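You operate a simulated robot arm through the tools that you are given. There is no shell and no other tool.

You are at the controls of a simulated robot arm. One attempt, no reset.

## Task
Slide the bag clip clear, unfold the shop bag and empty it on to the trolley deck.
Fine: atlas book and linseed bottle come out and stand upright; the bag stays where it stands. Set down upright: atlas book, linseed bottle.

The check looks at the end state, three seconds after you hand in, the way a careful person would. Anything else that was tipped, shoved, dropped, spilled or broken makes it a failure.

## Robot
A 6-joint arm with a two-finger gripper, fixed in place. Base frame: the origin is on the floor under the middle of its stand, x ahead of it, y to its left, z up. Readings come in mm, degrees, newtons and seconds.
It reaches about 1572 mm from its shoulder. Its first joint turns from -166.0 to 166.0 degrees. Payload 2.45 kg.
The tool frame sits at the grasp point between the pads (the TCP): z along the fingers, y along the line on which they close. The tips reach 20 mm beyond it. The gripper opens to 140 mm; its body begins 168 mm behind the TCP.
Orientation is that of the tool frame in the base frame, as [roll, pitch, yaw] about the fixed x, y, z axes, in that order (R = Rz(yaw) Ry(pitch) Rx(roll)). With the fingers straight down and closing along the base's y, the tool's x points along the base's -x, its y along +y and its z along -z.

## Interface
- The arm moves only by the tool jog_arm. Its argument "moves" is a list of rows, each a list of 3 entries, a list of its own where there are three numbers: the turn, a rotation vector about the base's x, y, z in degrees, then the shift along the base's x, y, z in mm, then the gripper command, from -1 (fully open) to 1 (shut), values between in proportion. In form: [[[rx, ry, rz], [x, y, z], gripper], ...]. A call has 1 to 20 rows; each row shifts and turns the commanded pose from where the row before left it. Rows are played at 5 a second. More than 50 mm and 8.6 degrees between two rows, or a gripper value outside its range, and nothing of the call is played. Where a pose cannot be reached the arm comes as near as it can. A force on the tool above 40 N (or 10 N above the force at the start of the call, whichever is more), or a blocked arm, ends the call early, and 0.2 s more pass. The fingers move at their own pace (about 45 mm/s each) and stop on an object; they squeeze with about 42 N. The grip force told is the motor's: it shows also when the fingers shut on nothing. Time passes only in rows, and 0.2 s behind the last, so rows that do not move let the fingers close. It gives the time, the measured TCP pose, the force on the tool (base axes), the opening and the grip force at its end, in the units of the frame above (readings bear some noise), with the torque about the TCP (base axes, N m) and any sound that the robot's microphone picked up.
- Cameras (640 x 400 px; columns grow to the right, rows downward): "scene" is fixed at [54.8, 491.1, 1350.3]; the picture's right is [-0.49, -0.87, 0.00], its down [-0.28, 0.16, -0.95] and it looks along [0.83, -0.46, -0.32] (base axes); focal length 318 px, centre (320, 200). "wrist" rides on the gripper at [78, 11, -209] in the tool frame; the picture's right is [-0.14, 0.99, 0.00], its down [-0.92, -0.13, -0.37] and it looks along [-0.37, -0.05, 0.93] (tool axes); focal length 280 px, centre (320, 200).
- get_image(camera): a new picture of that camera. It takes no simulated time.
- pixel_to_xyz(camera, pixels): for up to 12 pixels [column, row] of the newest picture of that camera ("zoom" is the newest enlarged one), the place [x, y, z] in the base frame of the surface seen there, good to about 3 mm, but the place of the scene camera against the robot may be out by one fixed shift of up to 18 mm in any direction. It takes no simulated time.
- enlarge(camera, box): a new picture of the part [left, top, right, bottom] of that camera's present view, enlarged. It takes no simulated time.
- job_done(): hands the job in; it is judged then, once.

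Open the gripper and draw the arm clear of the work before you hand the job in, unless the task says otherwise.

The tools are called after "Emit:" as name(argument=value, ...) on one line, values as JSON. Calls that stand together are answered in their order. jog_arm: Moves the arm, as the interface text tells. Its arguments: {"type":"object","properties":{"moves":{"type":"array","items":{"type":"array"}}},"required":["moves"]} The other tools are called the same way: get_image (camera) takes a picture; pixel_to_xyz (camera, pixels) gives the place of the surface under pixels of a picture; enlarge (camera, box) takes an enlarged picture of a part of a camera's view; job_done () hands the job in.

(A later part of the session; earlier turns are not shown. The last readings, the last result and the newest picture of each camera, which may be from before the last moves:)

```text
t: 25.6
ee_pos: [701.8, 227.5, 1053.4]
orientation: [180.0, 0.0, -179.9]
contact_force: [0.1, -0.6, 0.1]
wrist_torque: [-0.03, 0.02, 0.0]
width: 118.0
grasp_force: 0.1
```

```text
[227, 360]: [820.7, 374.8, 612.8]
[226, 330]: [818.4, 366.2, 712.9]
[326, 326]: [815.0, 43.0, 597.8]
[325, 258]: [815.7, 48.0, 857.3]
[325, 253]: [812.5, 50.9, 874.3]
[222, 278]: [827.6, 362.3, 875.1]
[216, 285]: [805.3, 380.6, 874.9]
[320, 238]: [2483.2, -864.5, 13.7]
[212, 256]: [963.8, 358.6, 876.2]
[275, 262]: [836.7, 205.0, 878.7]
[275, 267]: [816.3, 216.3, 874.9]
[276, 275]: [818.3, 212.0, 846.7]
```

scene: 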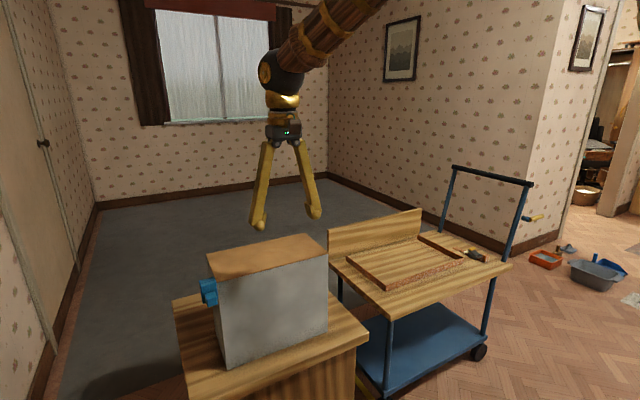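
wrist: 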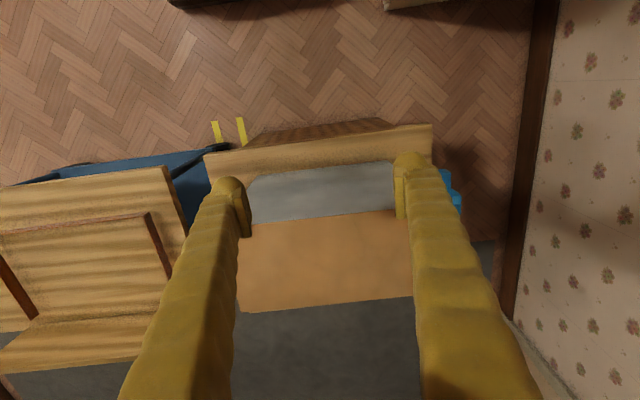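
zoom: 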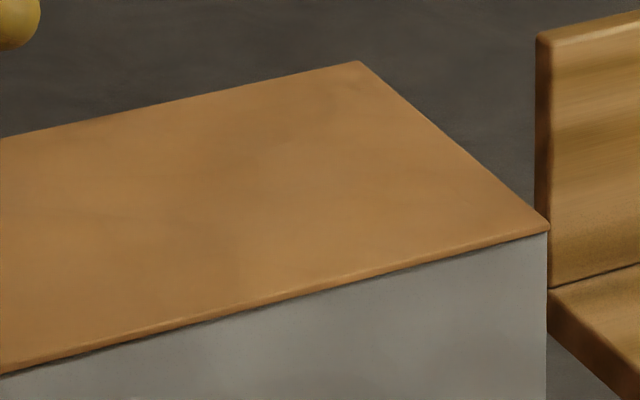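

The flap is a thin lid with a small lip overhanging the front face (zoom (100,350)). I'll tilt the gripper so the fingers point forward and the wrist camera can look at the lip from the front.

Emit:
jog_arm(moves=[[[0, -7.5, 0], [-10, 0, -10], -0.5], [[0, -7.5, 0], [-10, 0, -10], 0.0], [[0, -7.5, 0], [-10, 0, -10], 0.4], [[0, -7.5, 0], [-10, 0, -10], 0.6], [[0, -7.5, 0], [-10, 0, -10], 0.6], [[0, -7.5, 0], [-10, 0, -10], 0.6], [[0, -7.5, 0], [-5, 0, -10], 0.6], [[0, -7.5, 0], [-5, 0, -10], 0.6], [[0, 0, 0], [0, 0, 0], 0.6]])

Emit:
get_image(camera="wrist")

Emit:
get_image(camera="scene")

```text
t: 27.6
ee_pos: [647.6, 239.2, 984.8]
orientation: [-180.0, 60.0, -179.9]
contact_force: [0.2, 0.2, -0.3]
wrist_torque: [-0.03, 0.04, 0.01]
width: 27.9
grasp_force: 0.0
out of reach, approached as far as the arm can: row 8
```

```text
taken
```

wrist: 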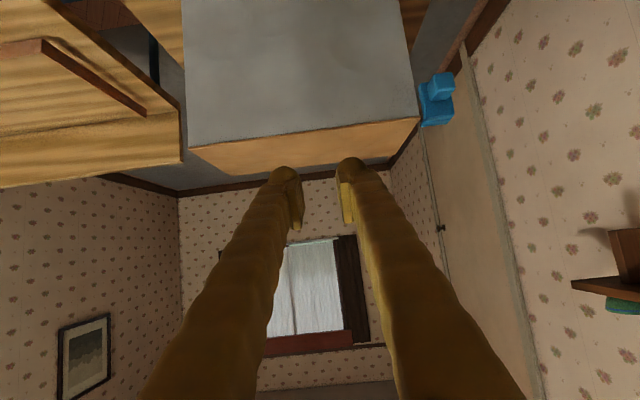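

```text
taken
```

scene: 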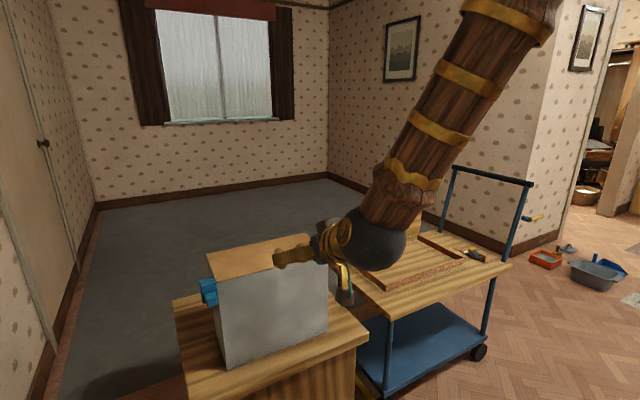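

The wrist view is now upside-down, showing the bag's front with the flap lip at (310,145). I'll enlarge the lip.

Emit:
enlarge(camera="wrist", box=[330, 90, 458, 180])

Emit:
enlarge(camera="wrist", box=[170, 110, 298, 190])

Emit:
pixel_to_xyz(camera="wrist", pixels=[[190, 146], [190, 150], [418, 115], [417, 119], [300, 130], [300, 134], [300, 140], [200, 165], [395, 150], [425, 110], [195, 130], [410, 100]])

```text
4.44 times, centred on (394, 135) of wrist
```

zoom: 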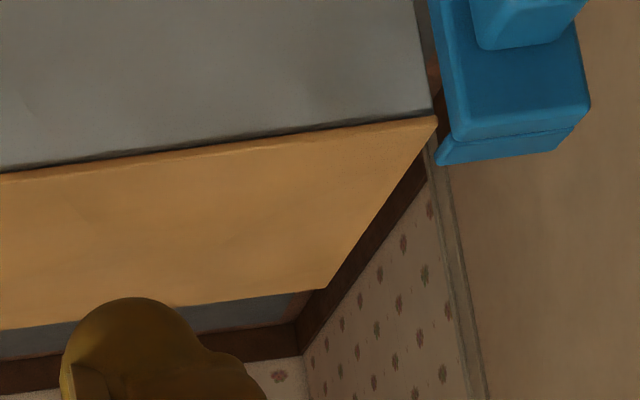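

```text
5.00 times, centred on (234, 150) of wrist
```

zoom: 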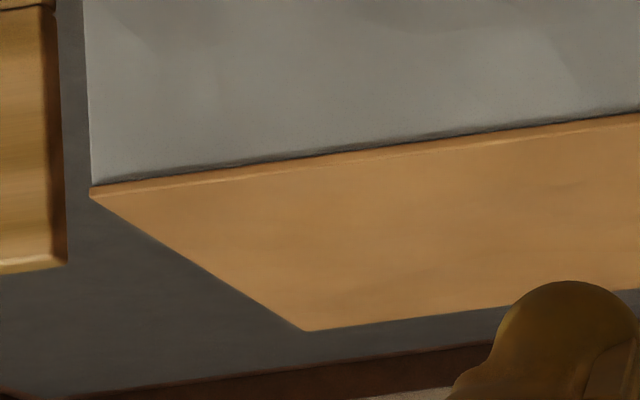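

```text
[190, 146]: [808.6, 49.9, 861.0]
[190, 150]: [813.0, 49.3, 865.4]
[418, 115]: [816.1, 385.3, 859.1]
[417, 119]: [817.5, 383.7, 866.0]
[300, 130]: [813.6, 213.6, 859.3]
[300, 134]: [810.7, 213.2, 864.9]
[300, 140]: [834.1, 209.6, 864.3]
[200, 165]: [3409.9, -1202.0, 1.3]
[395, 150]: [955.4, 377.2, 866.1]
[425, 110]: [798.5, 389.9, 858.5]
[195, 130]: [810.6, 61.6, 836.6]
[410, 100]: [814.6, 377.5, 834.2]
```

The flap is about 4 mm thick with only a tiny lip, and the bag spans y≈50–385. I plan to lift the lip from below with closed, forward-tilted fingertips, so I'll close the fingers and move nearer to see what tilt is reachable.

Emit:
jog_arm(moves=[[[0, 0, 0], [20, -5, -20], 1], [[0, 0, 0], [20, -5, -20], 1], [[0, 0, 0], [20, 0, -20], 1], [[0, 0, 0], [0, 0, -20], 1], [[0, 0, 0], [0, 0, -20], 1], [[0, 0, 0], [0, 0, 0], 1]])

Emit:
get_image(camera="wrist")

Emit:
get_image(camera="scene")

```text
t: 29.0
ee_pos: [708.4, 229.3, 882.6]
orientation: [-180.0, 60.1, 180.0]
contact_force: [-0.7, 0.6, 1.0]
wrist_torque: [-0.01, 0.01, -0.02]
width: 0.0
grasp_force: 29.6
```

```text
taken
```

wrist: 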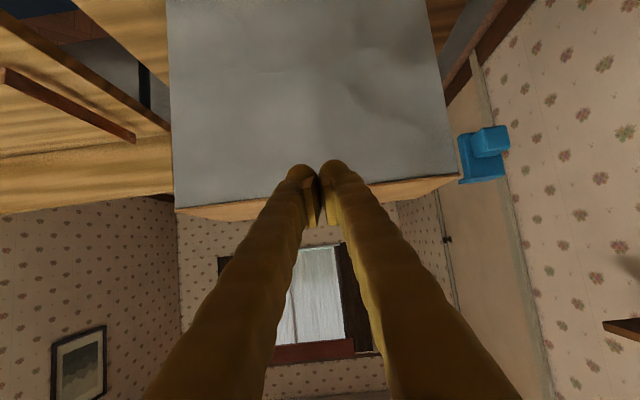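

```text
taken
```

scene: 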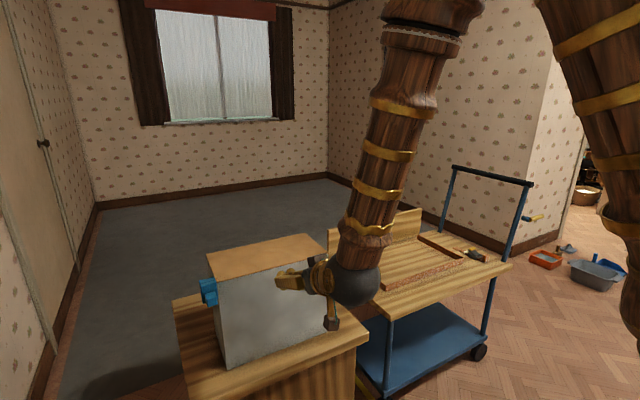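

The arm reaches the 60° tilt here with clear space. I'll tilt 15° more and lower to about z≈850, staying some 60 mm in front of the bag.

Emit:
jog_arm(moves=[[[0, -7.5, 0], [10, -4, -15], 1], [[0, -7.5, 0], [10, -4, -15], 1], [[0, 0, 0], [0, -4, -5], 1], [[0, 0, 0], [0, 0, 0], 1]])

Emit:
get_image(camera="wrist")

Emit:
enlarge(camera="scene", box=[230, 230, 350, 310])

```text
t: 30.0
ee_pos: [729.6, 230.2, 910.0]
orientation: [-167.6, 73.3, -168.7]
contact_force: [-1.1, -0.2, 0.1]
wrist_torque: [0.0, 0.0, 0.01]
width: 0.2
grasp_force: 29.5
out of reach, approached as far as the arm can: row 1, 2
```

```text
taken
```

wrist: 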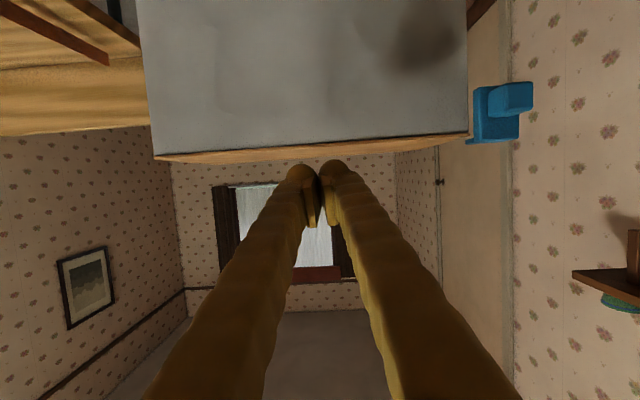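

```text
5.00 times, centred on (290, 270) of scene
```

zoom: 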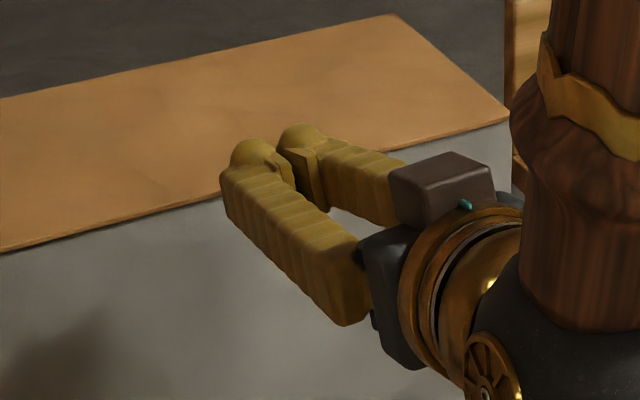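

The 75° tilt is at the arm's limit here (orientation got skewed). I'll enlarge the lip in this view, then go back to 60°.

Emit:
enlarge(camera="wrist", box=[140, 120, 220, 170])

Emit:
enlarge(camera="wrist", box=[400, 110, 480, 160])

Emit:
enlarge(camera="wrist", box=[240, 120, 320, 170])

```text
8.00 times, centred on (180, 145) of wrist
```

zoom: 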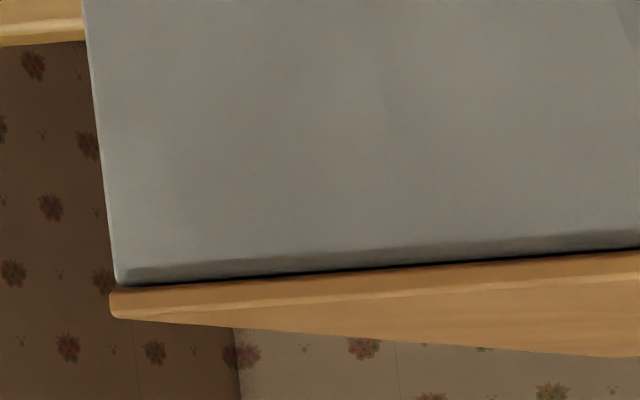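

```text
8.00 times, centred on (440, 135) of wrist
```

zoom: 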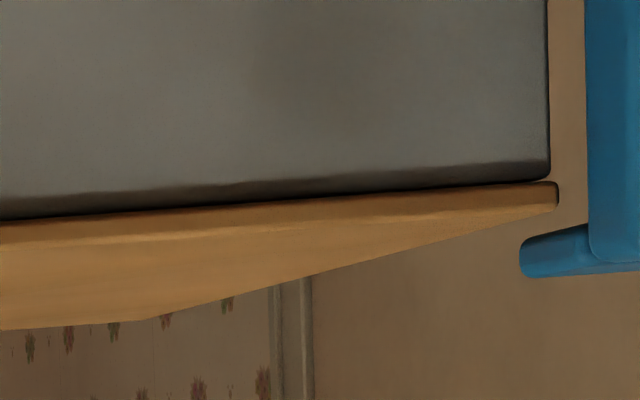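

```text
8.00 times, centred on (280, 145) of wrist
```

zoom: 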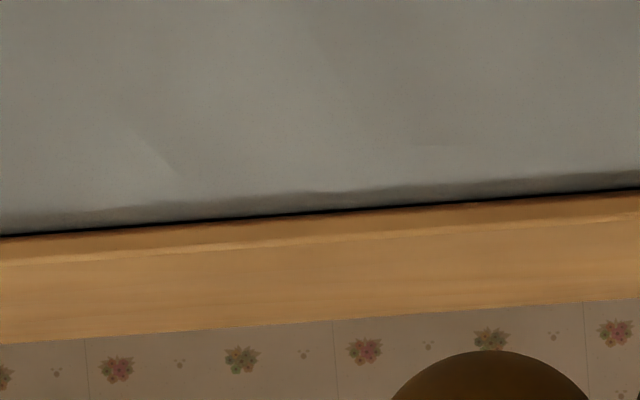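

The lip overhangs about 1–2 mm with a dark gap beneath it, so a fingertip can catch it from below. I'll level the small skew and move forward/down in small steps, checking what's reachable.

Emit:
jog_arm(moves=[[[3.5, 0, 1.6], [15, -6, -5], 1], [[0, 0, 0], [15, -7, -10], 1], [[0, 0, 0], [0, 0, -10], 1], [[0, 0, 0], [0, 0, -10], 1], [[0, 0, 0], [0, 0, 0], 1]])

Emit:
get_image(camera="wrist")

Emit:
enlarge(camera="scene", box=[230, 230, 350, 310])

```text
t: 31.2
ee_pos: [752.4, 227.7, 937.3]
orientation: [-175.5, 73.1, -175.1]
contact_force: [0.0, 0.0, 0.1]
wrist_torque: [-0.04, 0.0, -0.01]
width: 0.1
grasp_force: 29.5
out of reach, approached as far as the arm can: row 1, 2, 3, 4
```

```text
taken
```

wrist: 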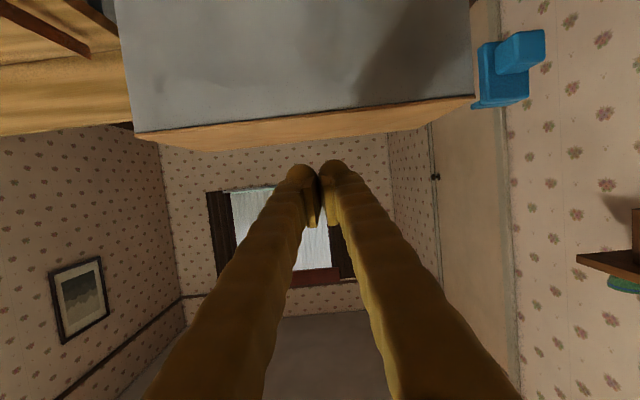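

```text
5.00 times, centred on (290, 270) of scene
```

zoom: 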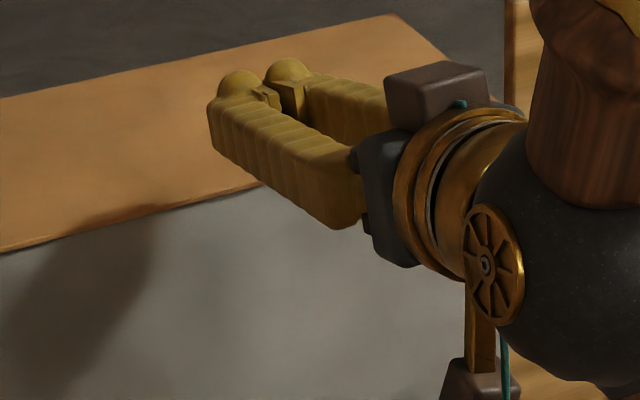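

Going nearer at that tilt only pushes the arm up to z=937, so a wrist limit blocks it. I'll reduce the tilt to about 50° and come back in front of the lip at the bag's middle (y≈217).

Emit:
jog_arm(moves=[[[1.3, 8, 0.5], [-5, -5, -5], 1], [[0, 8, 0], [-5, -5, -10], 1], [[0, 7, 0], [0, 0, -10], 1], [[0, 0, 0], [0, 0, -10], 1], [[0, 0, 0], [0, 0, 0], 1]])

```text
t: 32.4
ee_pos: [744.3, 215.5, 902.7]
orientation: [176.7, 50.8, 178.5]
contact_force: [0.1, 0.5, 0.2]
wrist_torque: [-0.01, 0.0, -0.01]
width: 0.0
grasp_force: 29.2
```

The 51° tilt is reached at (744,215,903). I'll level the small roll, go down to z≈850 in front of the lip, and look.

Emit:
jog_arm(moves=[[[-2.1, 0, -1], [0, 1, -15], 1], [[0, 0, 0], [5, 0, -20], 1], [[0, 0, 0], [10, 0, -17], 1], [[0, 0, 0], [0, 0, 0], 1]])

Emit:
get_image(camera="wrist")

Emit:
enlarge(camera="scene", box=[230, 230, 350, 310])

```text
t: 33.4
ee_pos: [757.4, 218.5, 849.7]
orientation: [-180.0, 50.7, -179.8]
contact_force: [0.3, 0.7, 0.2]
wrist_torque: [0.03, -0.02, -0.01]
width: 0.1
grasp_force: 29.3
```

```text
taken
```

wrist: 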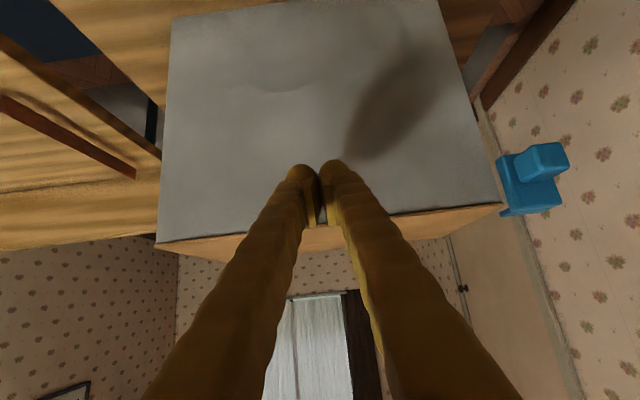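

```text
5.00 times, centred on (290, 270) of scene
```

zoom: 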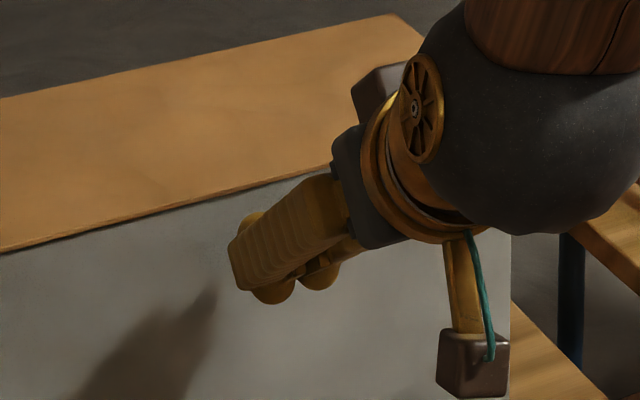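

Fingertips are in front of the bag below the lip. I'll advance 30 mm toward the face, then feel for contact in small steps.

Emit:
jog_arm(moves=[[[0, 0, 0], [10, 0, 0], 1], [[0, 0, 0], [10, 0, 0], 1], [[0, 0, 0], [8, 0, 0], 1], [[0, 0, 0], [4, 0, 0], 1], [[0, 0, 0], [0, 0, 0], 1]])

Emit:
jog_arm(moves=[[[0, 0, 0], [1.5, 0, 0], 1], [[0, 0, 0], [0, 0, 0], 1]])

Emit:
jog_arm(moves=[[[0, 0, 0], [1.5, 0, 0], 1], [[0, 0, 0], [0, 0, 0], 1]])

```text
t: 34.6
ee_pos: [789.4, 217.4, 849.0]
orientation: [-179.9, 50.8, -180.0]
contact_force: [-3.6, 0.7, 0.0]
wrist_torque: [0.04, -0.01, -0.03]
width: 0.0
grasp_force: 29.3
```

```text
t: 35.2
ee_pos: [791.5, 218.4, 849.3]
orientation: [-179.9, 50.8, -179.9]
contact_force: [-2.8, -0.1, 0.7]
wrist_torque: [0.0, 0.0, -0.03]
width: 0.0
grasp_force: 29.4
```

```text
t: 35.8
ee_pos: [793.4, 217.5, 849.4]
orientation: [-179.9, 50.7, -179.9]
contact_force: [-3.0, 0.8, 0.3]
wrist_torque: [-0.01, -0.03, 0.0]
width: 0.1
grasp_force: 29.4
```

Contact shows about 3 N and the bag seems to give a little at that force, so pushing must stay light. I'll back off 1.5 mm and raise in small steps to meet the lip.

Emit:
jog_arm(moves=[[[0, 0, 0], [-1.5, 0, 0], 1], [[0, 0, 0], [0, 0, 3], 1], [[0, 0, 0], [0, 0, 3], 1], [[0, 0, 0], [0, 0, 2], 1], [[0, 0, 0], [0, 0, 0], 1]])

Emit:
jog_arm(moves=[[[0, 0, 0], [0, 0, 2], 1], [[0, 0, 0], [0, 0, 2], 1], [[0, 0, 0], [0, 0, 0], 1]])

Emit:
jog_arm(moves=[[[0, 0, 0], [0, 0, 2], 1], [[0, 0, 0], [0, 0, 2], 1], [[0, 0, 0], [0, 0, 0], 1]])

Emit:
get_image(camera="wrist")

Emit:
enlarge(camera="scene", box=[200, 220, 340, 310])

```text
t: 37.0
ee_pos: [791.7, 217.4, 857.3]
orientation: [-179.9, 50.8, -179.9]
contact_force: [-3.4, -0.4, -1.8]
wrist_torque: [0.02, 0.04, -0.04]
width: 0.1
grasp_force: 29.0
```

```text
t: 37.8
ee_pos: [792.4, 217.4, 861.3]
orientation: [-179.8, 50.8, -179.9]
contact_force: [-3.1, 0.0, -1.0]
wrist_torque: [0.02, 0.04, 0.02]
width: 0.1
grasp_force: 28.8
```

```text
t: 38.6
ee_pos: [790.7, 218.9, 866.4]
orientation: [-180.0, 50.8, -180.0]
contact_force: [1.0, -0.2, 0.1]
wrist_torque: [-0.02, 0.0, 0.03]
width: 0.0
grasp_force: 29.6
```

```text
taken
```

wrist: 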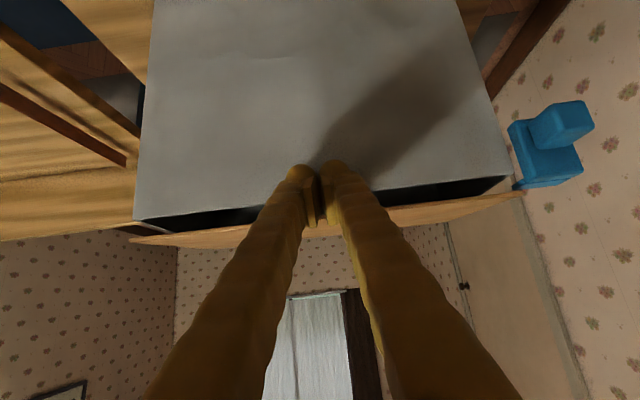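

```text
4.44 times, centred on (270, 265) of scene
```

zoom: 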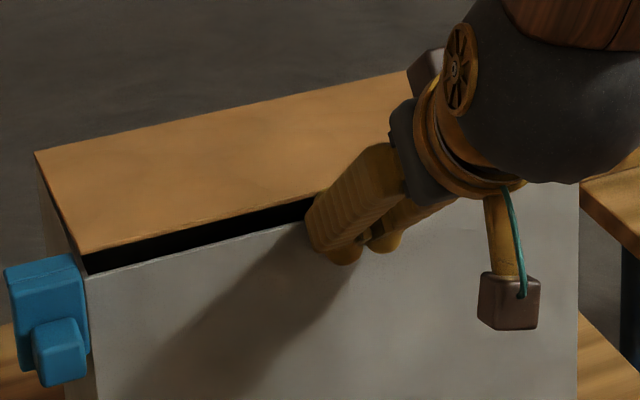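

The flap's lip has lifted, with a dark gap along the front (scene zoom (200,245)), and the bag looks still. I'll continue raising with light forces.

Emit:
jog_arm(moves=[[[0, 0, 0], [0, 0, 4], 1], [[0, 0, 0], [0, 0, 4], 1], [[0, 0, 0], [0, 0, 4], 1], [[0, 0, 0], [0, 0, 4], 1], [[0, 0, 0], [0, 0, 4], 1], [[0, 0, 0], [0, 0, 0], 1]])

Emit:
get_image(camera="wrist")

Emit:
enlarge(camera="scene", box=[200, 220, 340, 310])

```text
t: 40.0
ee_pos: [791.7, 217.0, 887.1]
orientation: [-179.9, 50.8, -179.9]
contact_force: [0.1, 0.6, -0.8]
wrist_torque: [0.01, -0.01, 0.01]
width: 0.0
grasp_force: 29.0
```

```text
taken
```

wrist: 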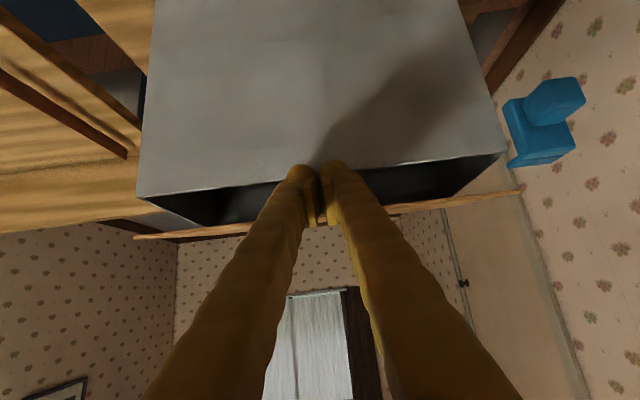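

```text
4.44 times, centred on (270, 265) of scene
```

zoom: 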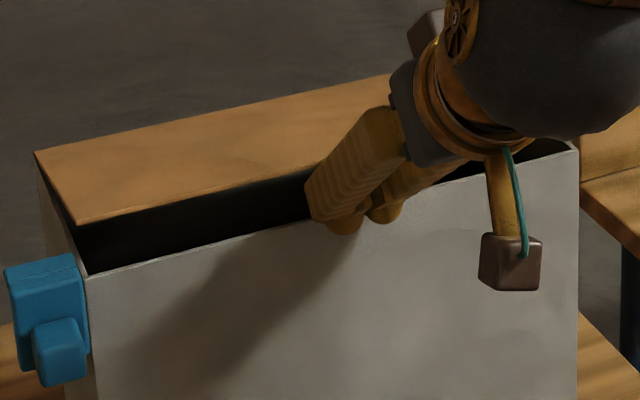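

The lid hinges at the far edge and is now raised about 12°. I'll move the fingers forward and up so the shaft slides under the lid and lifts it further.

Emit:
jog_arm(moves=[[[0, 0, 0], [0, 0, 4], 1], [[0, 0, 0], [6, 0, 4], 1], [[0, 0, 0], [8, 0, 3], 1], [[0, 0, 0], [8, 0, 3], 1], [[0, 0, 0], [8, 0, 3], 1], [[0, 0, 0], [8, 0, 3], 1], [[0, 0, 0], [0, 0, 0], 1]])

Emit:
get_image(camera="wrist")

Emit:
enlarge(camera="scene", box=[200, 210, 340, 300])

```text
t: 41.6
ee_pos: [827.9, 216.4, 905.6]
orientation: [-179.9, 50.8, -179.9]
contact_force: [-0.3, 0.3, 0.4]
wrist_torque: [-0.03, 0.01, -0.02]
width: 0.0
grasp_force: 28.8
```

```text
taken
```

wrist: 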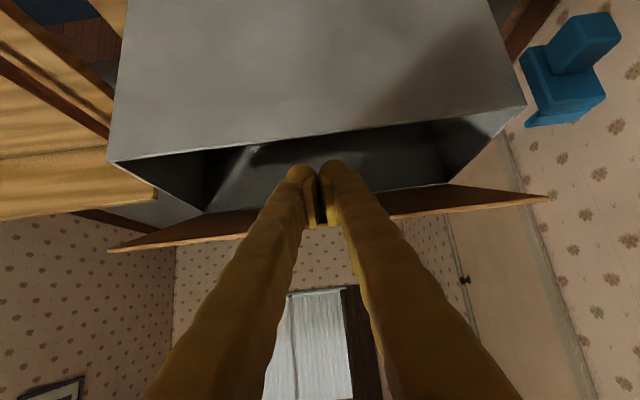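

```text
4.44 times, centred on (270, 255) of scene
```

zoom: 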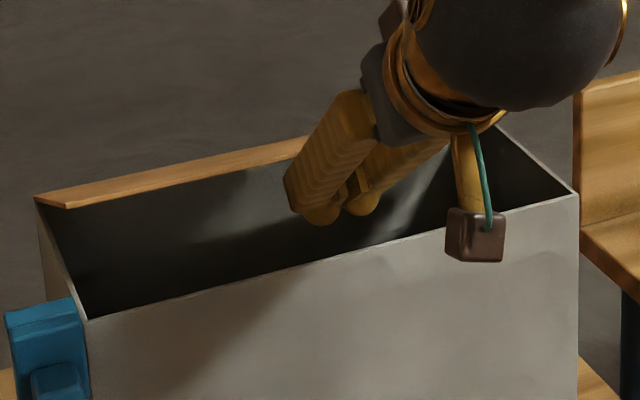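

The lid is now raised about 30° and the force stays near zero. I'll continue forward and up.

Emit:
jog_arm(moves=[[[0, 0, 0], [9, 0, 3], 1], [[0, 0, 0], [9, 0, 3], 1], [[0, 0, 0], [9, 0, 4], 1], [[0, 0, 0], [9, 0, 5], 1], [[0, 0, 0], [9, 0, 6], 1], [[0, 0, 0], [8, 0, 7], 1], [[0, 0, 0], [0, 0, 0], 1]])

Emit:
get_image(camera="wrist")

Emit:
enlarge(camera="scene", box=[190, 180, 350, 300])

```text
t: 43.2
ee_pos: [882.1, 218.7, 934.6]
orientation: [-179.9, 50.8, -179.9]
contact_force: [0.1, -0.6, -1.2]
wrist_torque: [0.02, 0.0, -0.04]
width: 0.0
grasp_force: 29.4
```

```text
taken
```

wrist: 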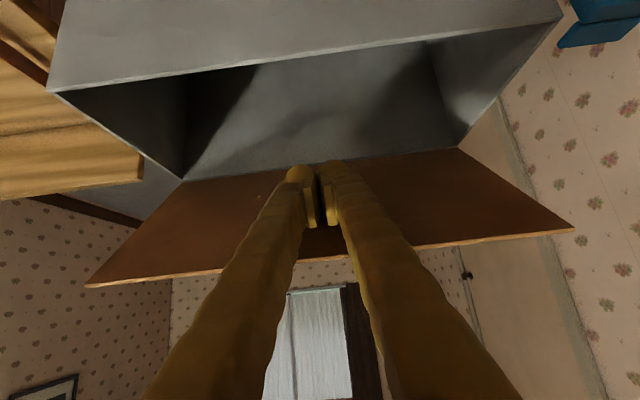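

```text
3.33 times, centred on (270, 240) of scene
```

zoom: 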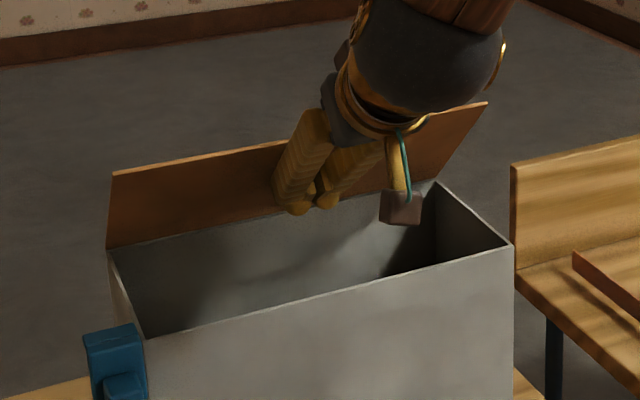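

The lid is at roughly 55°. I'll keep pushing it with the tips along the hinge arc toward upright.

Emit:
jog_arm(moves=[[[0, 0, 0], [9, 0, 4], 1], [[0, 0, 0], [9, 0, 4], 1], [[0, 0, 0], [9, 0, 4], 1], [[0, 0, 0], [8, 0, 4], 1], [[0, 0, 0], [8, 0, 4], 1], [[0, 0, 0], [8, 0, 4], 1], [[0, 0, 0], [6, 0, 3], 1], [[0, 0, 0], [0, 0, 0], 1]])

Emit:
get_image(camera="wrist")

Emit:
get_image(camera="scene")

```text
t: 45.0
ee_pos: [938.4, 216.8, 960.8]
orientation: [-179.9, 50.8, -179.9]
contact_force: [-0.4, 0.9, -0.1]
wrist_torque: [-0.01, -0.03, 0.01]
width: 0.0
grasp_force: 29.7
```

```text
taken
```

wrist: 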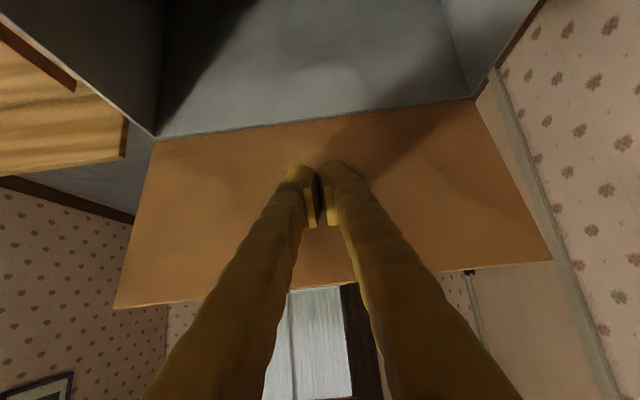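

```text
taken
```

scene: 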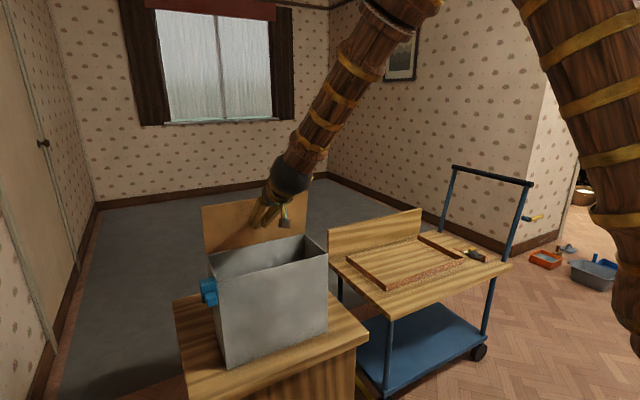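

The lid is almost upright (scene (255,225)). I'll push slowly past vertical.

Emit:
jog_arm(moves=[[[0, 0, 0], [6, 0, 1], 1], [[0, 0, 0], [6, 0, 1], 1], [[0, 0, 0], [6, 0, 1], 1], [[0, 0, 0], [6, 0, 0], 1], [[0, 0, 0], [5, 0, 0], 1], [[0, 0, 0], [4, 0, 0], 1], [[0, 0, 0], [0, 0, 0], 1]])

Emit:
get_image(camera="wrist")

Emit:
get_image(camera="scene")

```text
t: 46.6
ee_pos: [972.1, 219.1, 964.2]
orientation: [-179.9, 50.8, -179.9]
contact_force: [0.0, 0.0, -0.2]
wrist_torque: [0.01, -0.01, -0.02]
width: 0.0
grasp_force: 29.5
```

```text
taken
```

wrist: 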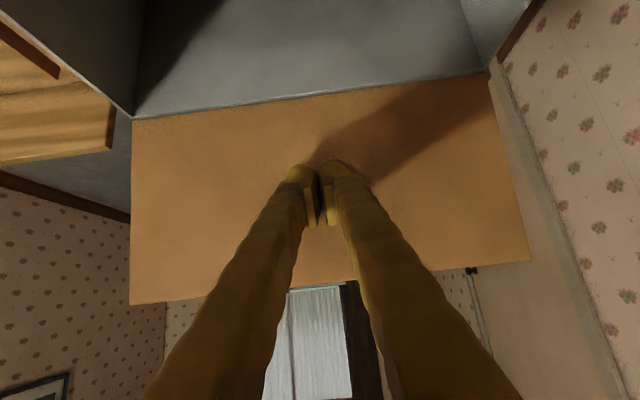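

```text
taken
```

scene: 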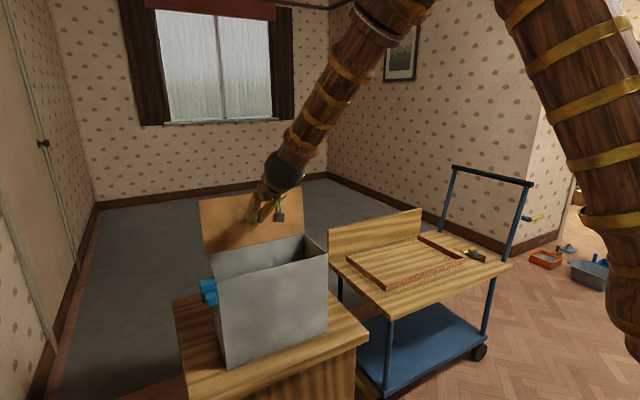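

The lid is a little past vertical. I'll push another 25 mm and see whether it stays.

Emit:
jog_arm(moves=[[[0, 0, 0], [6, 0, -1], 1], [[0, 0, 0], [6, 0, -1], 1], [[0, 0, 0], [6, 0, -2], 1], [[0, 0, 0], [6, 0, -2], 1], [[0, 0, 0], [0, 0, 0], 1]])

Emit:
get_image(camera="wrist")

Emit:
enlarge(camera="scene", box=[180, 170, 350, 300])

```text
t: 47.8
ee_pos: [996.4, 220.1, 958.5]
orientation: [-179.8, 50.7, -179.9]
contact_force: [-1.1, 0.0, -1.1]
wrist_torque: [0.05, 0.01, -0.02]
width: 0.1
grasp_force: 29.5
```

```text
taken
```

wrist: 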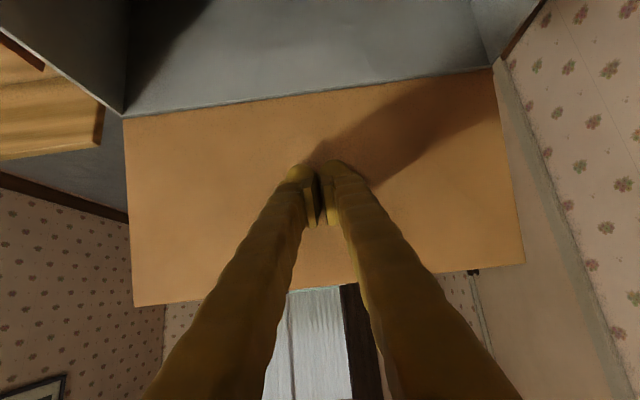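

```text
3.08 times, centred on (265, 235) of scene
```

zoom: 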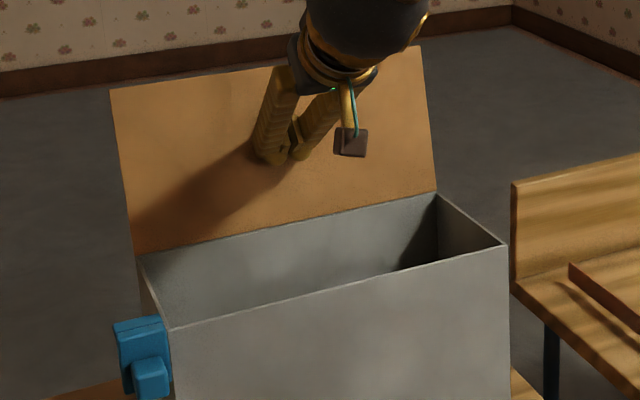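

The lid follows at about 115° with light contact. I'll push it further back for better access.

Emit:
jog_arm(moves=[[[0, 0, 0], [6, 0, -2], 1], [[0, 0, 0], [6, 0, -3], 1], [[0, 0, 0], [6, 0, -3], 1], [[0, 0, 0], [6, 0, -3], 1], [[0, 0, 0], [6, 0, -3], 1], [[0, 0, 0], [6, 0, -4], 1], [[0, 0, 0], [0, 0, 0], 1]])

Emit:
get_image(camera="wrist")

Emit:
enlarge(camera="scene", box=[180, 170, 350, 300])

```text
t: 49.4
ee_pos: [1033.4, 215.3, 939.9]
orientation: [-179.8, 50.9, -179.8]
contact_force: [-0.7, -1.3, 0.8]
wrist_torque: [0.02, -0.02, -0.04]
width: 0.1
grasp_force: 29.3
```

```text
taken
```

wrist: 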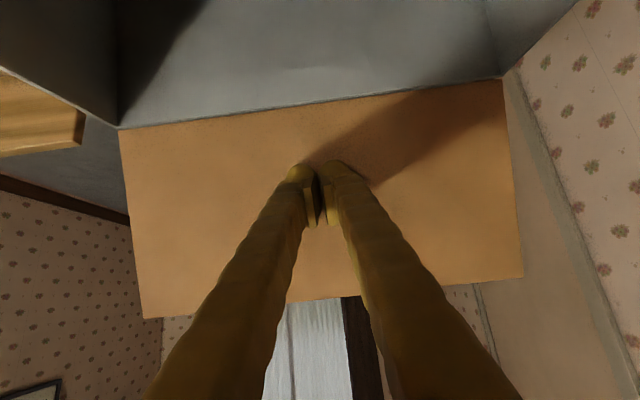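

```text
3.08 times, centred on (265, 235) of scene
```

zoom: 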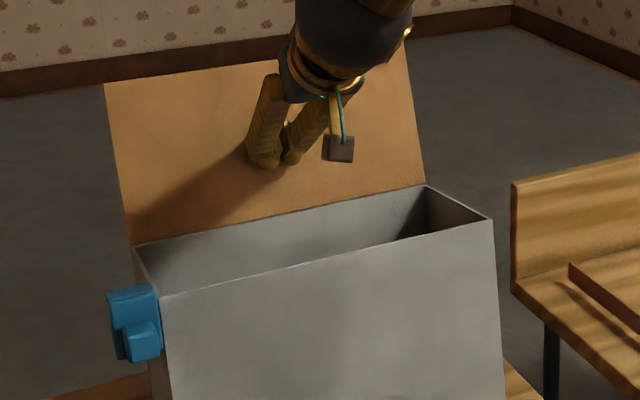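

The bag itself shifted: its front corner went from (170,330) to (163,296), so the lid has reached its stop. Before moving I'll look at the whole bag, to see if it slid or is tipping.

Emit:
enlarge(camera="scene", box=[170, 200, 370, 380])

Emit:
get_image(camera="scene")

Emit:
pixel_to_xyz(camera="scene", pixels=[[225, 290], [228, 320], [230, 350], [280, 275], [280, 300], [280, 330], [318, 260], [320, 300], [320, 320], [215, 230], [290, 200], [250, 240]])

```text
2.22 times, centred on (270, 290) of scene
```

zoom: 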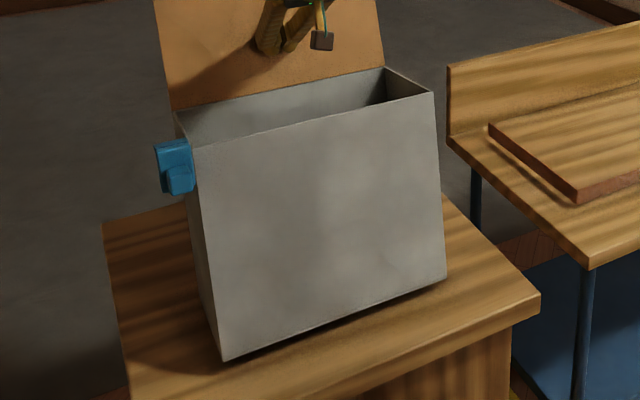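

```text
taken
```

scene: 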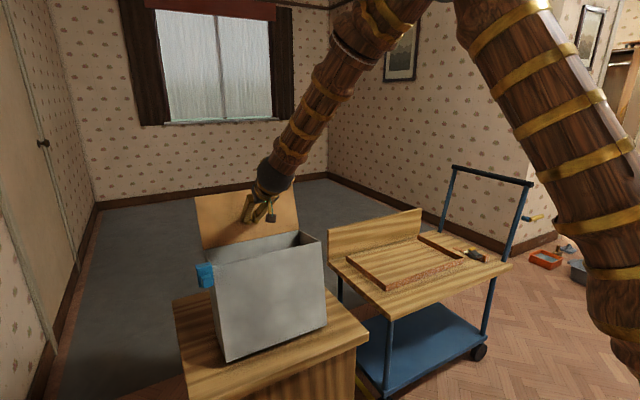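

```text
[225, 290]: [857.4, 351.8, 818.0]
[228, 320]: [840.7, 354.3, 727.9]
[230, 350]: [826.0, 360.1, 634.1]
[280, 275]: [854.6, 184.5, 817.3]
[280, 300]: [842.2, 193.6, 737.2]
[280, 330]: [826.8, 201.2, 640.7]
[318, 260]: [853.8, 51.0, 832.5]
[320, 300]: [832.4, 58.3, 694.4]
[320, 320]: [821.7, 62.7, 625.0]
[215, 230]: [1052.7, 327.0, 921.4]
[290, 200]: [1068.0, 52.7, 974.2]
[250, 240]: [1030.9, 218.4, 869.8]
```

The bag is tipped back about 9.5° (face x goes from 826 low to 857 high). I'll retract slowly along the same path so that it settles back flat on the table.

Emit:
jog_arm(moves=[[[0, 0, 0], [-2, 0, 1.3], 1], [[0, 0, 0], [-2, 0, 1.3], 1], [[0, 0, 0], [-2, 0, 1.4], 1], [[0, 0, 0], [-2, 0, 1], 1], [[0, 0, 0], [-2, 0, 1], 1], [[0, 0, 0], [-2, 0, 1], 1], [[0, 0, 0], [-2, 0, 1], 1], [[0, 0, 0], [-2, 0, 1], 1], [[0, 0, 0], [-2, 0, 1], 1], [[0, 0, 0], [0, 0, 0], 1]])

Emit:
enlarge(camera="scene", box=[170, 200, 370, 380])

```text
t: 51.6
ee_pos: [1013.3, 218.4, 950.0]
orientation: [180.0, 50.9, 180.0]
contact_force: [-1.9, -0.4, 1.2]
wrist_torque: [0.01, -0.02, -0.02]
width: 0.0
grasp_force: 29.2
```

```text
2.22 times, centred on (270, 290) of scene
```

zoom: 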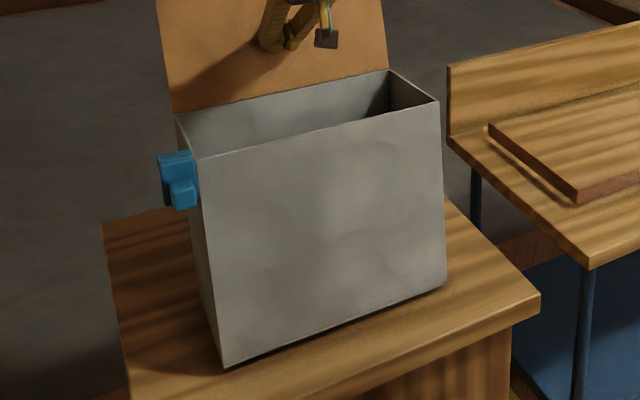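

It's coming back down (front edge lower now). I'll keep retracting slowly.

Emit:
jog_arm(moves=[[[0, 0, 0], [-2, 0, 1], 1], [[0, 0, 0], [-2, 0, 1], 1], [[0, 0, 0], [-2, 0, 0.7], 1], [[0, 0, 0], [-2, 0, 0.7], 1], [[0, 0, 0], [-2, 0, 0.7], 1], [[0, 0, 0], [-2, 0, 0.7], 1], [[0, 0, 0], [-2, 0, 0.5], 1], [[0, 0, 0], [-2, 0, 0.5], 1], [[0, 0, 0], [0, 0, 0], 1]])

Emit:
enlarge(camera="scene", box=[170, 200, 370, 380])

```text
t: 53.6
ee_pos: [998.3, 218.8, 956.9]
orientation: [-180.0, 50.8, -179.9]
contact_force: [-1.7, -0.3, 0.0]
wrist_torque: [-0.02, 0.01, 0.0]
width: 0.2
grasp_force: 29.5
```

```text
2.22 times, centred on (270, 290) of scene
```

zoom: 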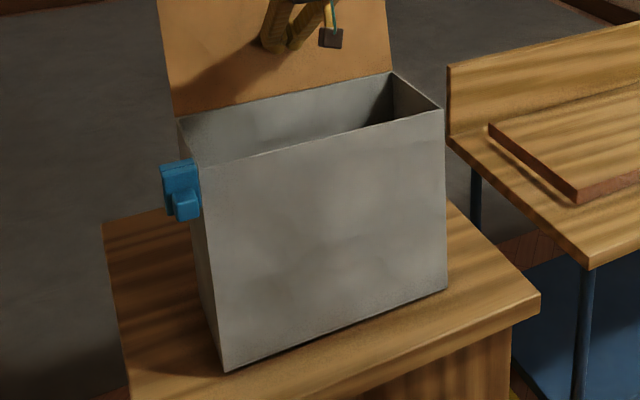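

Still slightly tilted (front-left top corner at about (217,274) against (216,277) before). I'll retract further.

Emit:
jog_arm(moves=[[[0, 0, 0], [-2, 0, 0.5], 1], [[0, 0, 0], [-2, 0, 0.5], 1], [[0, 0, 0], [-2, 0, 0.3], 1], [[0, 0, 0], [-2, 0, 0.3], 1], [[0, 0, 0], [-2, 0, 0], 1], [[0, 0, 0], [-2, 0, 0], 1], [[0, 0, 0], [-2, 0, 0], 1], [[0, 0, 0], [-2, 0, 0], 1], [[0, 0, 0], [0, 0, 0], 1]])

Emit:
enlarge(camera="scene", box=[170, 200, 370, 380])

Emit:
get_image(camera="wrist")

```text
t: 55.6
ee_pos: [981.2, 217.3, 957.5]
orientation: [-179.9, 50.8, -179.8]
contact_force: [-2.0, 0.3, 0.3]
wrist_torque: [0.01, 0.02, -0.03]
width: 0.0
grasp_force: 29.3
```

```text
2.22 times, centred on (270, 290) of scene
```

zoom: 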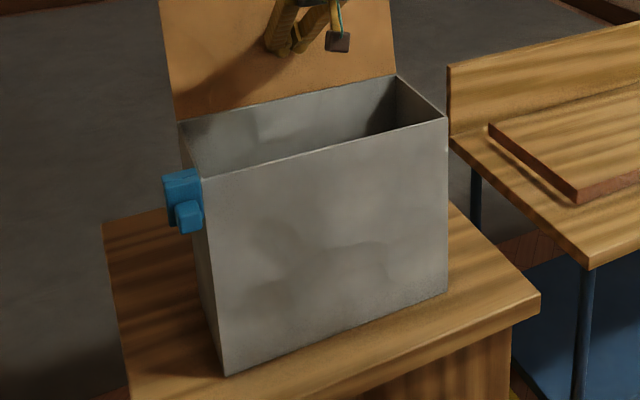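

```text
taken
```

wrist: 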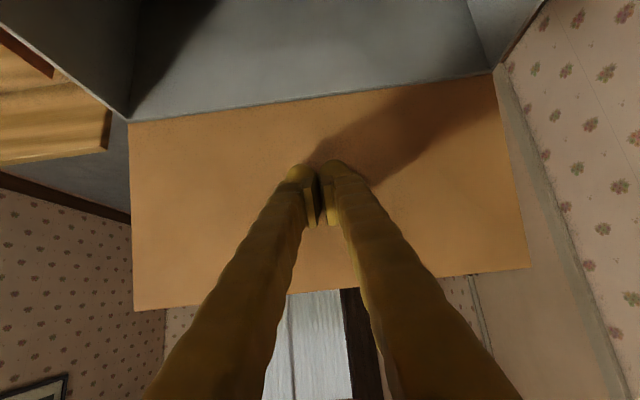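

The force is still -2 N in x, so I keep retracting until contact ends.

Emit:
jog_arm(moves=[[[0, 0, 0], [-2, 0, 0], 1], [[0, 0, 0], [-2, 0, 0], 1], [[0, 0, 0], [-2, 0, 0], 1], [[0, 0, 0], [-2, 0, 0], 1], [[0, 0, 0], [-2, 0, 0], 1], [[0, 0, 0], [-2, 0, 0], 1], [[0, 0, 0], [-2, 0, 0], 1], [[0, 0, 0], [-2, 0, 0], 1], [[0, 0, 0], [0, 0, 0], 1]])

Emit:
enlarge(camera="scene", box=[170, 200, 370, 380])

Emit:
get_image(camera="scene")

Emit:
pixel_to_xyz(camera="scene", pixels=[[225, 295], [228, 320], [230, 350], [280, 280], [280, 300], [280, 330], [318, 265], [320, 300], [320, 320], [215, 230], [290, 200], [250, 240]])

```text
t: 57.6
ee_pos: [965.8, 218.5, 956.8]
orientation: [-179.9, 50.7, -179.9]
contact_force: [-0.5, -0.4, 0.1]
wrist_torque: [0.04, 0.02, 0.02]
width: 0.0
grasp_force: 29.1
```

```text
2.22 times, centred on (270, 290) of scene
```

zoom: 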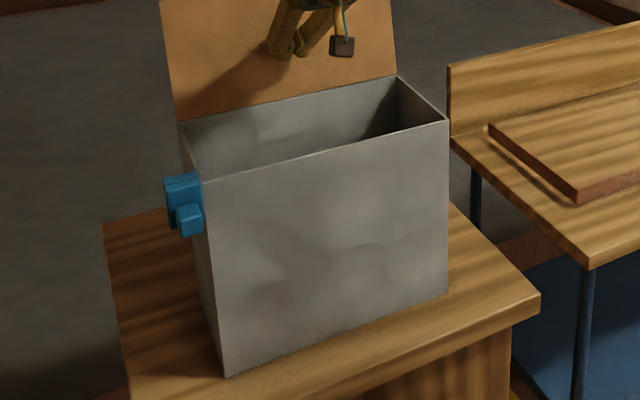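

```text
taken
```

scene: 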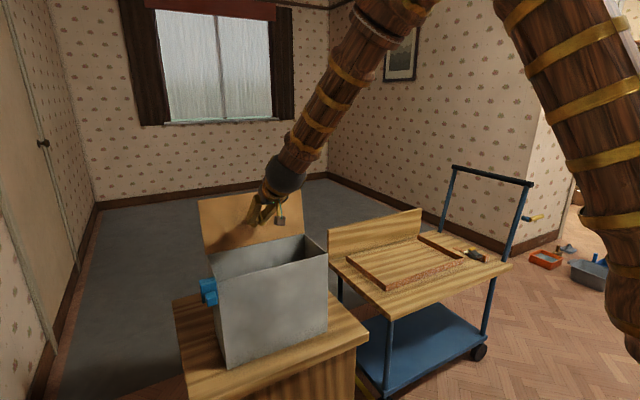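

```text
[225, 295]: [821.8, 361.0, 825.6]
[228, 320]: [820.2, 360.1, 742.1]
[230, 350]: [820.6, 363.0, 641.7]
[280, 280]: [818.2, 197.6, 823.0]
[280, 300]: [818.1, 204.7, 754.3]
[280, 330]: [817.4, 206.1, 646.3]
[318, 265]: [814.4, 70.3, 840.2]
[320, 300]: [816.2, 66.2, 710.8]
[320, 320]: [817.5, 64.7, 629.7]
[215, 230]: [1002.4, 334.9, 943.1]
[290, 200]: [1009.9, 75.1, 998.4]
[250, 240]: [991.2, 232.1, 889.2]
```

The bag is back upright (face x≈816–822 at every height) and the lid stands about 10° past vertical. I'll withdraw the fingers back and up, then check that the lid stays put.

Emit:
jog_arm(moves=[[[0, 0, 0], [-10, 0, 3], 1], [[0, 0, 0], [-15, 0, 5], 1], [[0, 0, 0], [-25, 0, 10], 1], [[0, 0, 0], [-30, 0, 20], 1], [[0, 0, 0], [-30, 0, 30], 1], [[0, 0, 0], [-20, 0, 40], 1], [[0, 0, 0], [0, 0, 0], 1]])

Emit:
get_image(camera="scene")

Emit:
get_image(camera="wrist")

```text
t: 59.2
ee_pos: [834.9, 219.8, 1062.9]
orientation: [-179.8, 50.8, -179.9]
contact_force: [-0.2, -0.1, 1.1]
wrist_torque: [-0.02, -0.02, 0.01]
width: 0.1
grasp_force: 28.8
```

```text
taken
```

scene: 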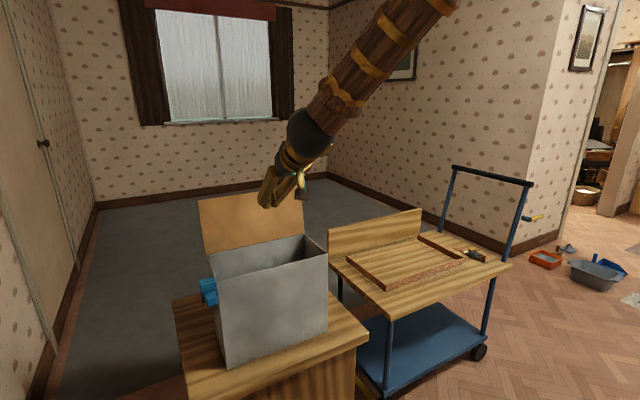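

```text
taken
```

wrist: 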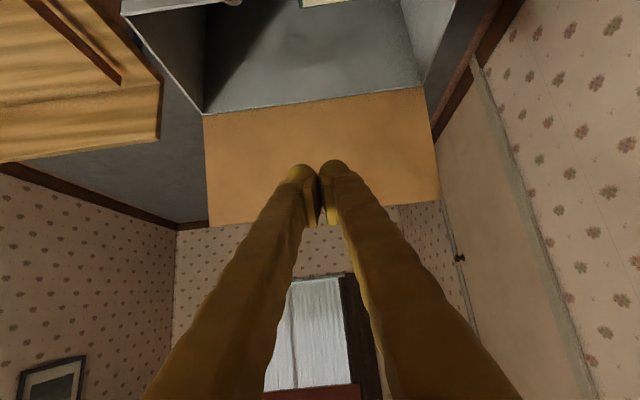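

The lid stays open, and something pale shows inside the bag at the top edge of the wrist view (320,3). I'll turn the gripper straight down again above the bag to look inside.

Emit:
jog_arm(moves=[[[0, 7.3, 0], [-10, 0, 15], 1], [[0, 7.3, 0], [-15, 0, 15], 0.5], [[0, 7.3, 0], [-15, 0, 15], 0], [[0, 7.3, 0], [-15, 0, 15], -0.5], [[0, 7.3, 0], [-15, 0, 15], -1], [[0, 7.3, 0], [-10, 0, 10], -1], [[0, 7, 0], [0, 0, 0], -1], [[0, 0, 0], [0, 0, 0], -1], [[0, 0, 0], [0, 0, 0], -1]])

Emit:
get_image(camera="wrist")

```text
t: 61.2
ee_pos: [754.7, 217.6, 1150.1]
orientation: [179.9, -0.1, -180.0]
contact_force: [-0.1, 0.3, 0.1]
wrist_torque: [0.0, 0.06, 0.03]
width: 139.8
grasp_force: 0.1
```

```text
taken
```

wrist: 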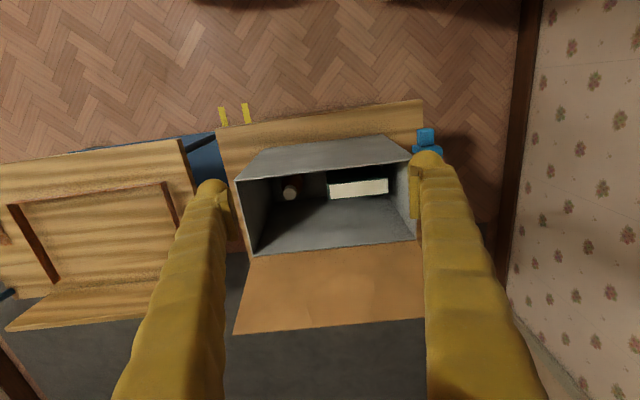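

The wrist view shows the bottle's neck at (290,190) and the book's page edge at (358,188) inside the bag. I'll enlarge and measure.

Emit:
enlarge(camera="wrist", box=[230, 140, 422, 260])

Emit:
pixel_to_xyz(camera="wrist", pixels=[[290, 188], [291, 196], [285, 190], [297, 190], [330, 190], [358, 188], [387, 186], [335, 184], [380, 193], [300, 235], [350, 225], [380, 235]])

```text
3.33 times, centred on (326, 200) of wrist
```

zoom: 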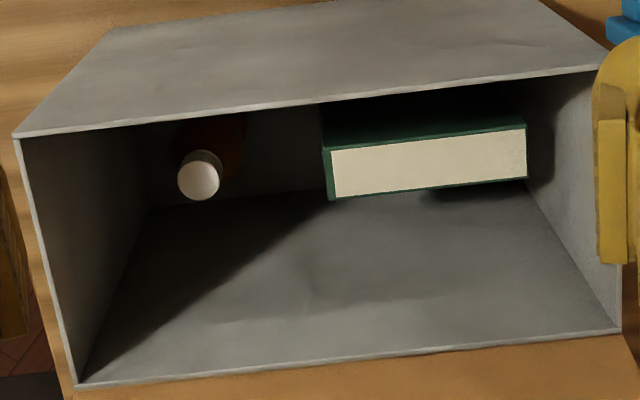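

```text
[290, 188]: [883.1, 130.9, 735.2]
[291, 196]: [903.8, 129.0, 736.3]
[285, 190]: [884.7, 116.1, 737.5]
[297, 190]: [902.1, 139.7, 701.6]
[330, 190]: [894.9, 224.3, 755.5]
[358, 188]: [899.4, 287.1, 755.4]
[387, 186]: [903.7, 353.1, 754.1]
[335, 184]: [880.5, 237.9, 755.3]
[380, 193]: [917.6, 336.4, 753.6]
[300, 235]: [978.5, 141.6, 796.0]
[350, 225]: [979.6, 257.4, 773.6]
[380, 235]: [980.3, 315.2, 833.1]
```

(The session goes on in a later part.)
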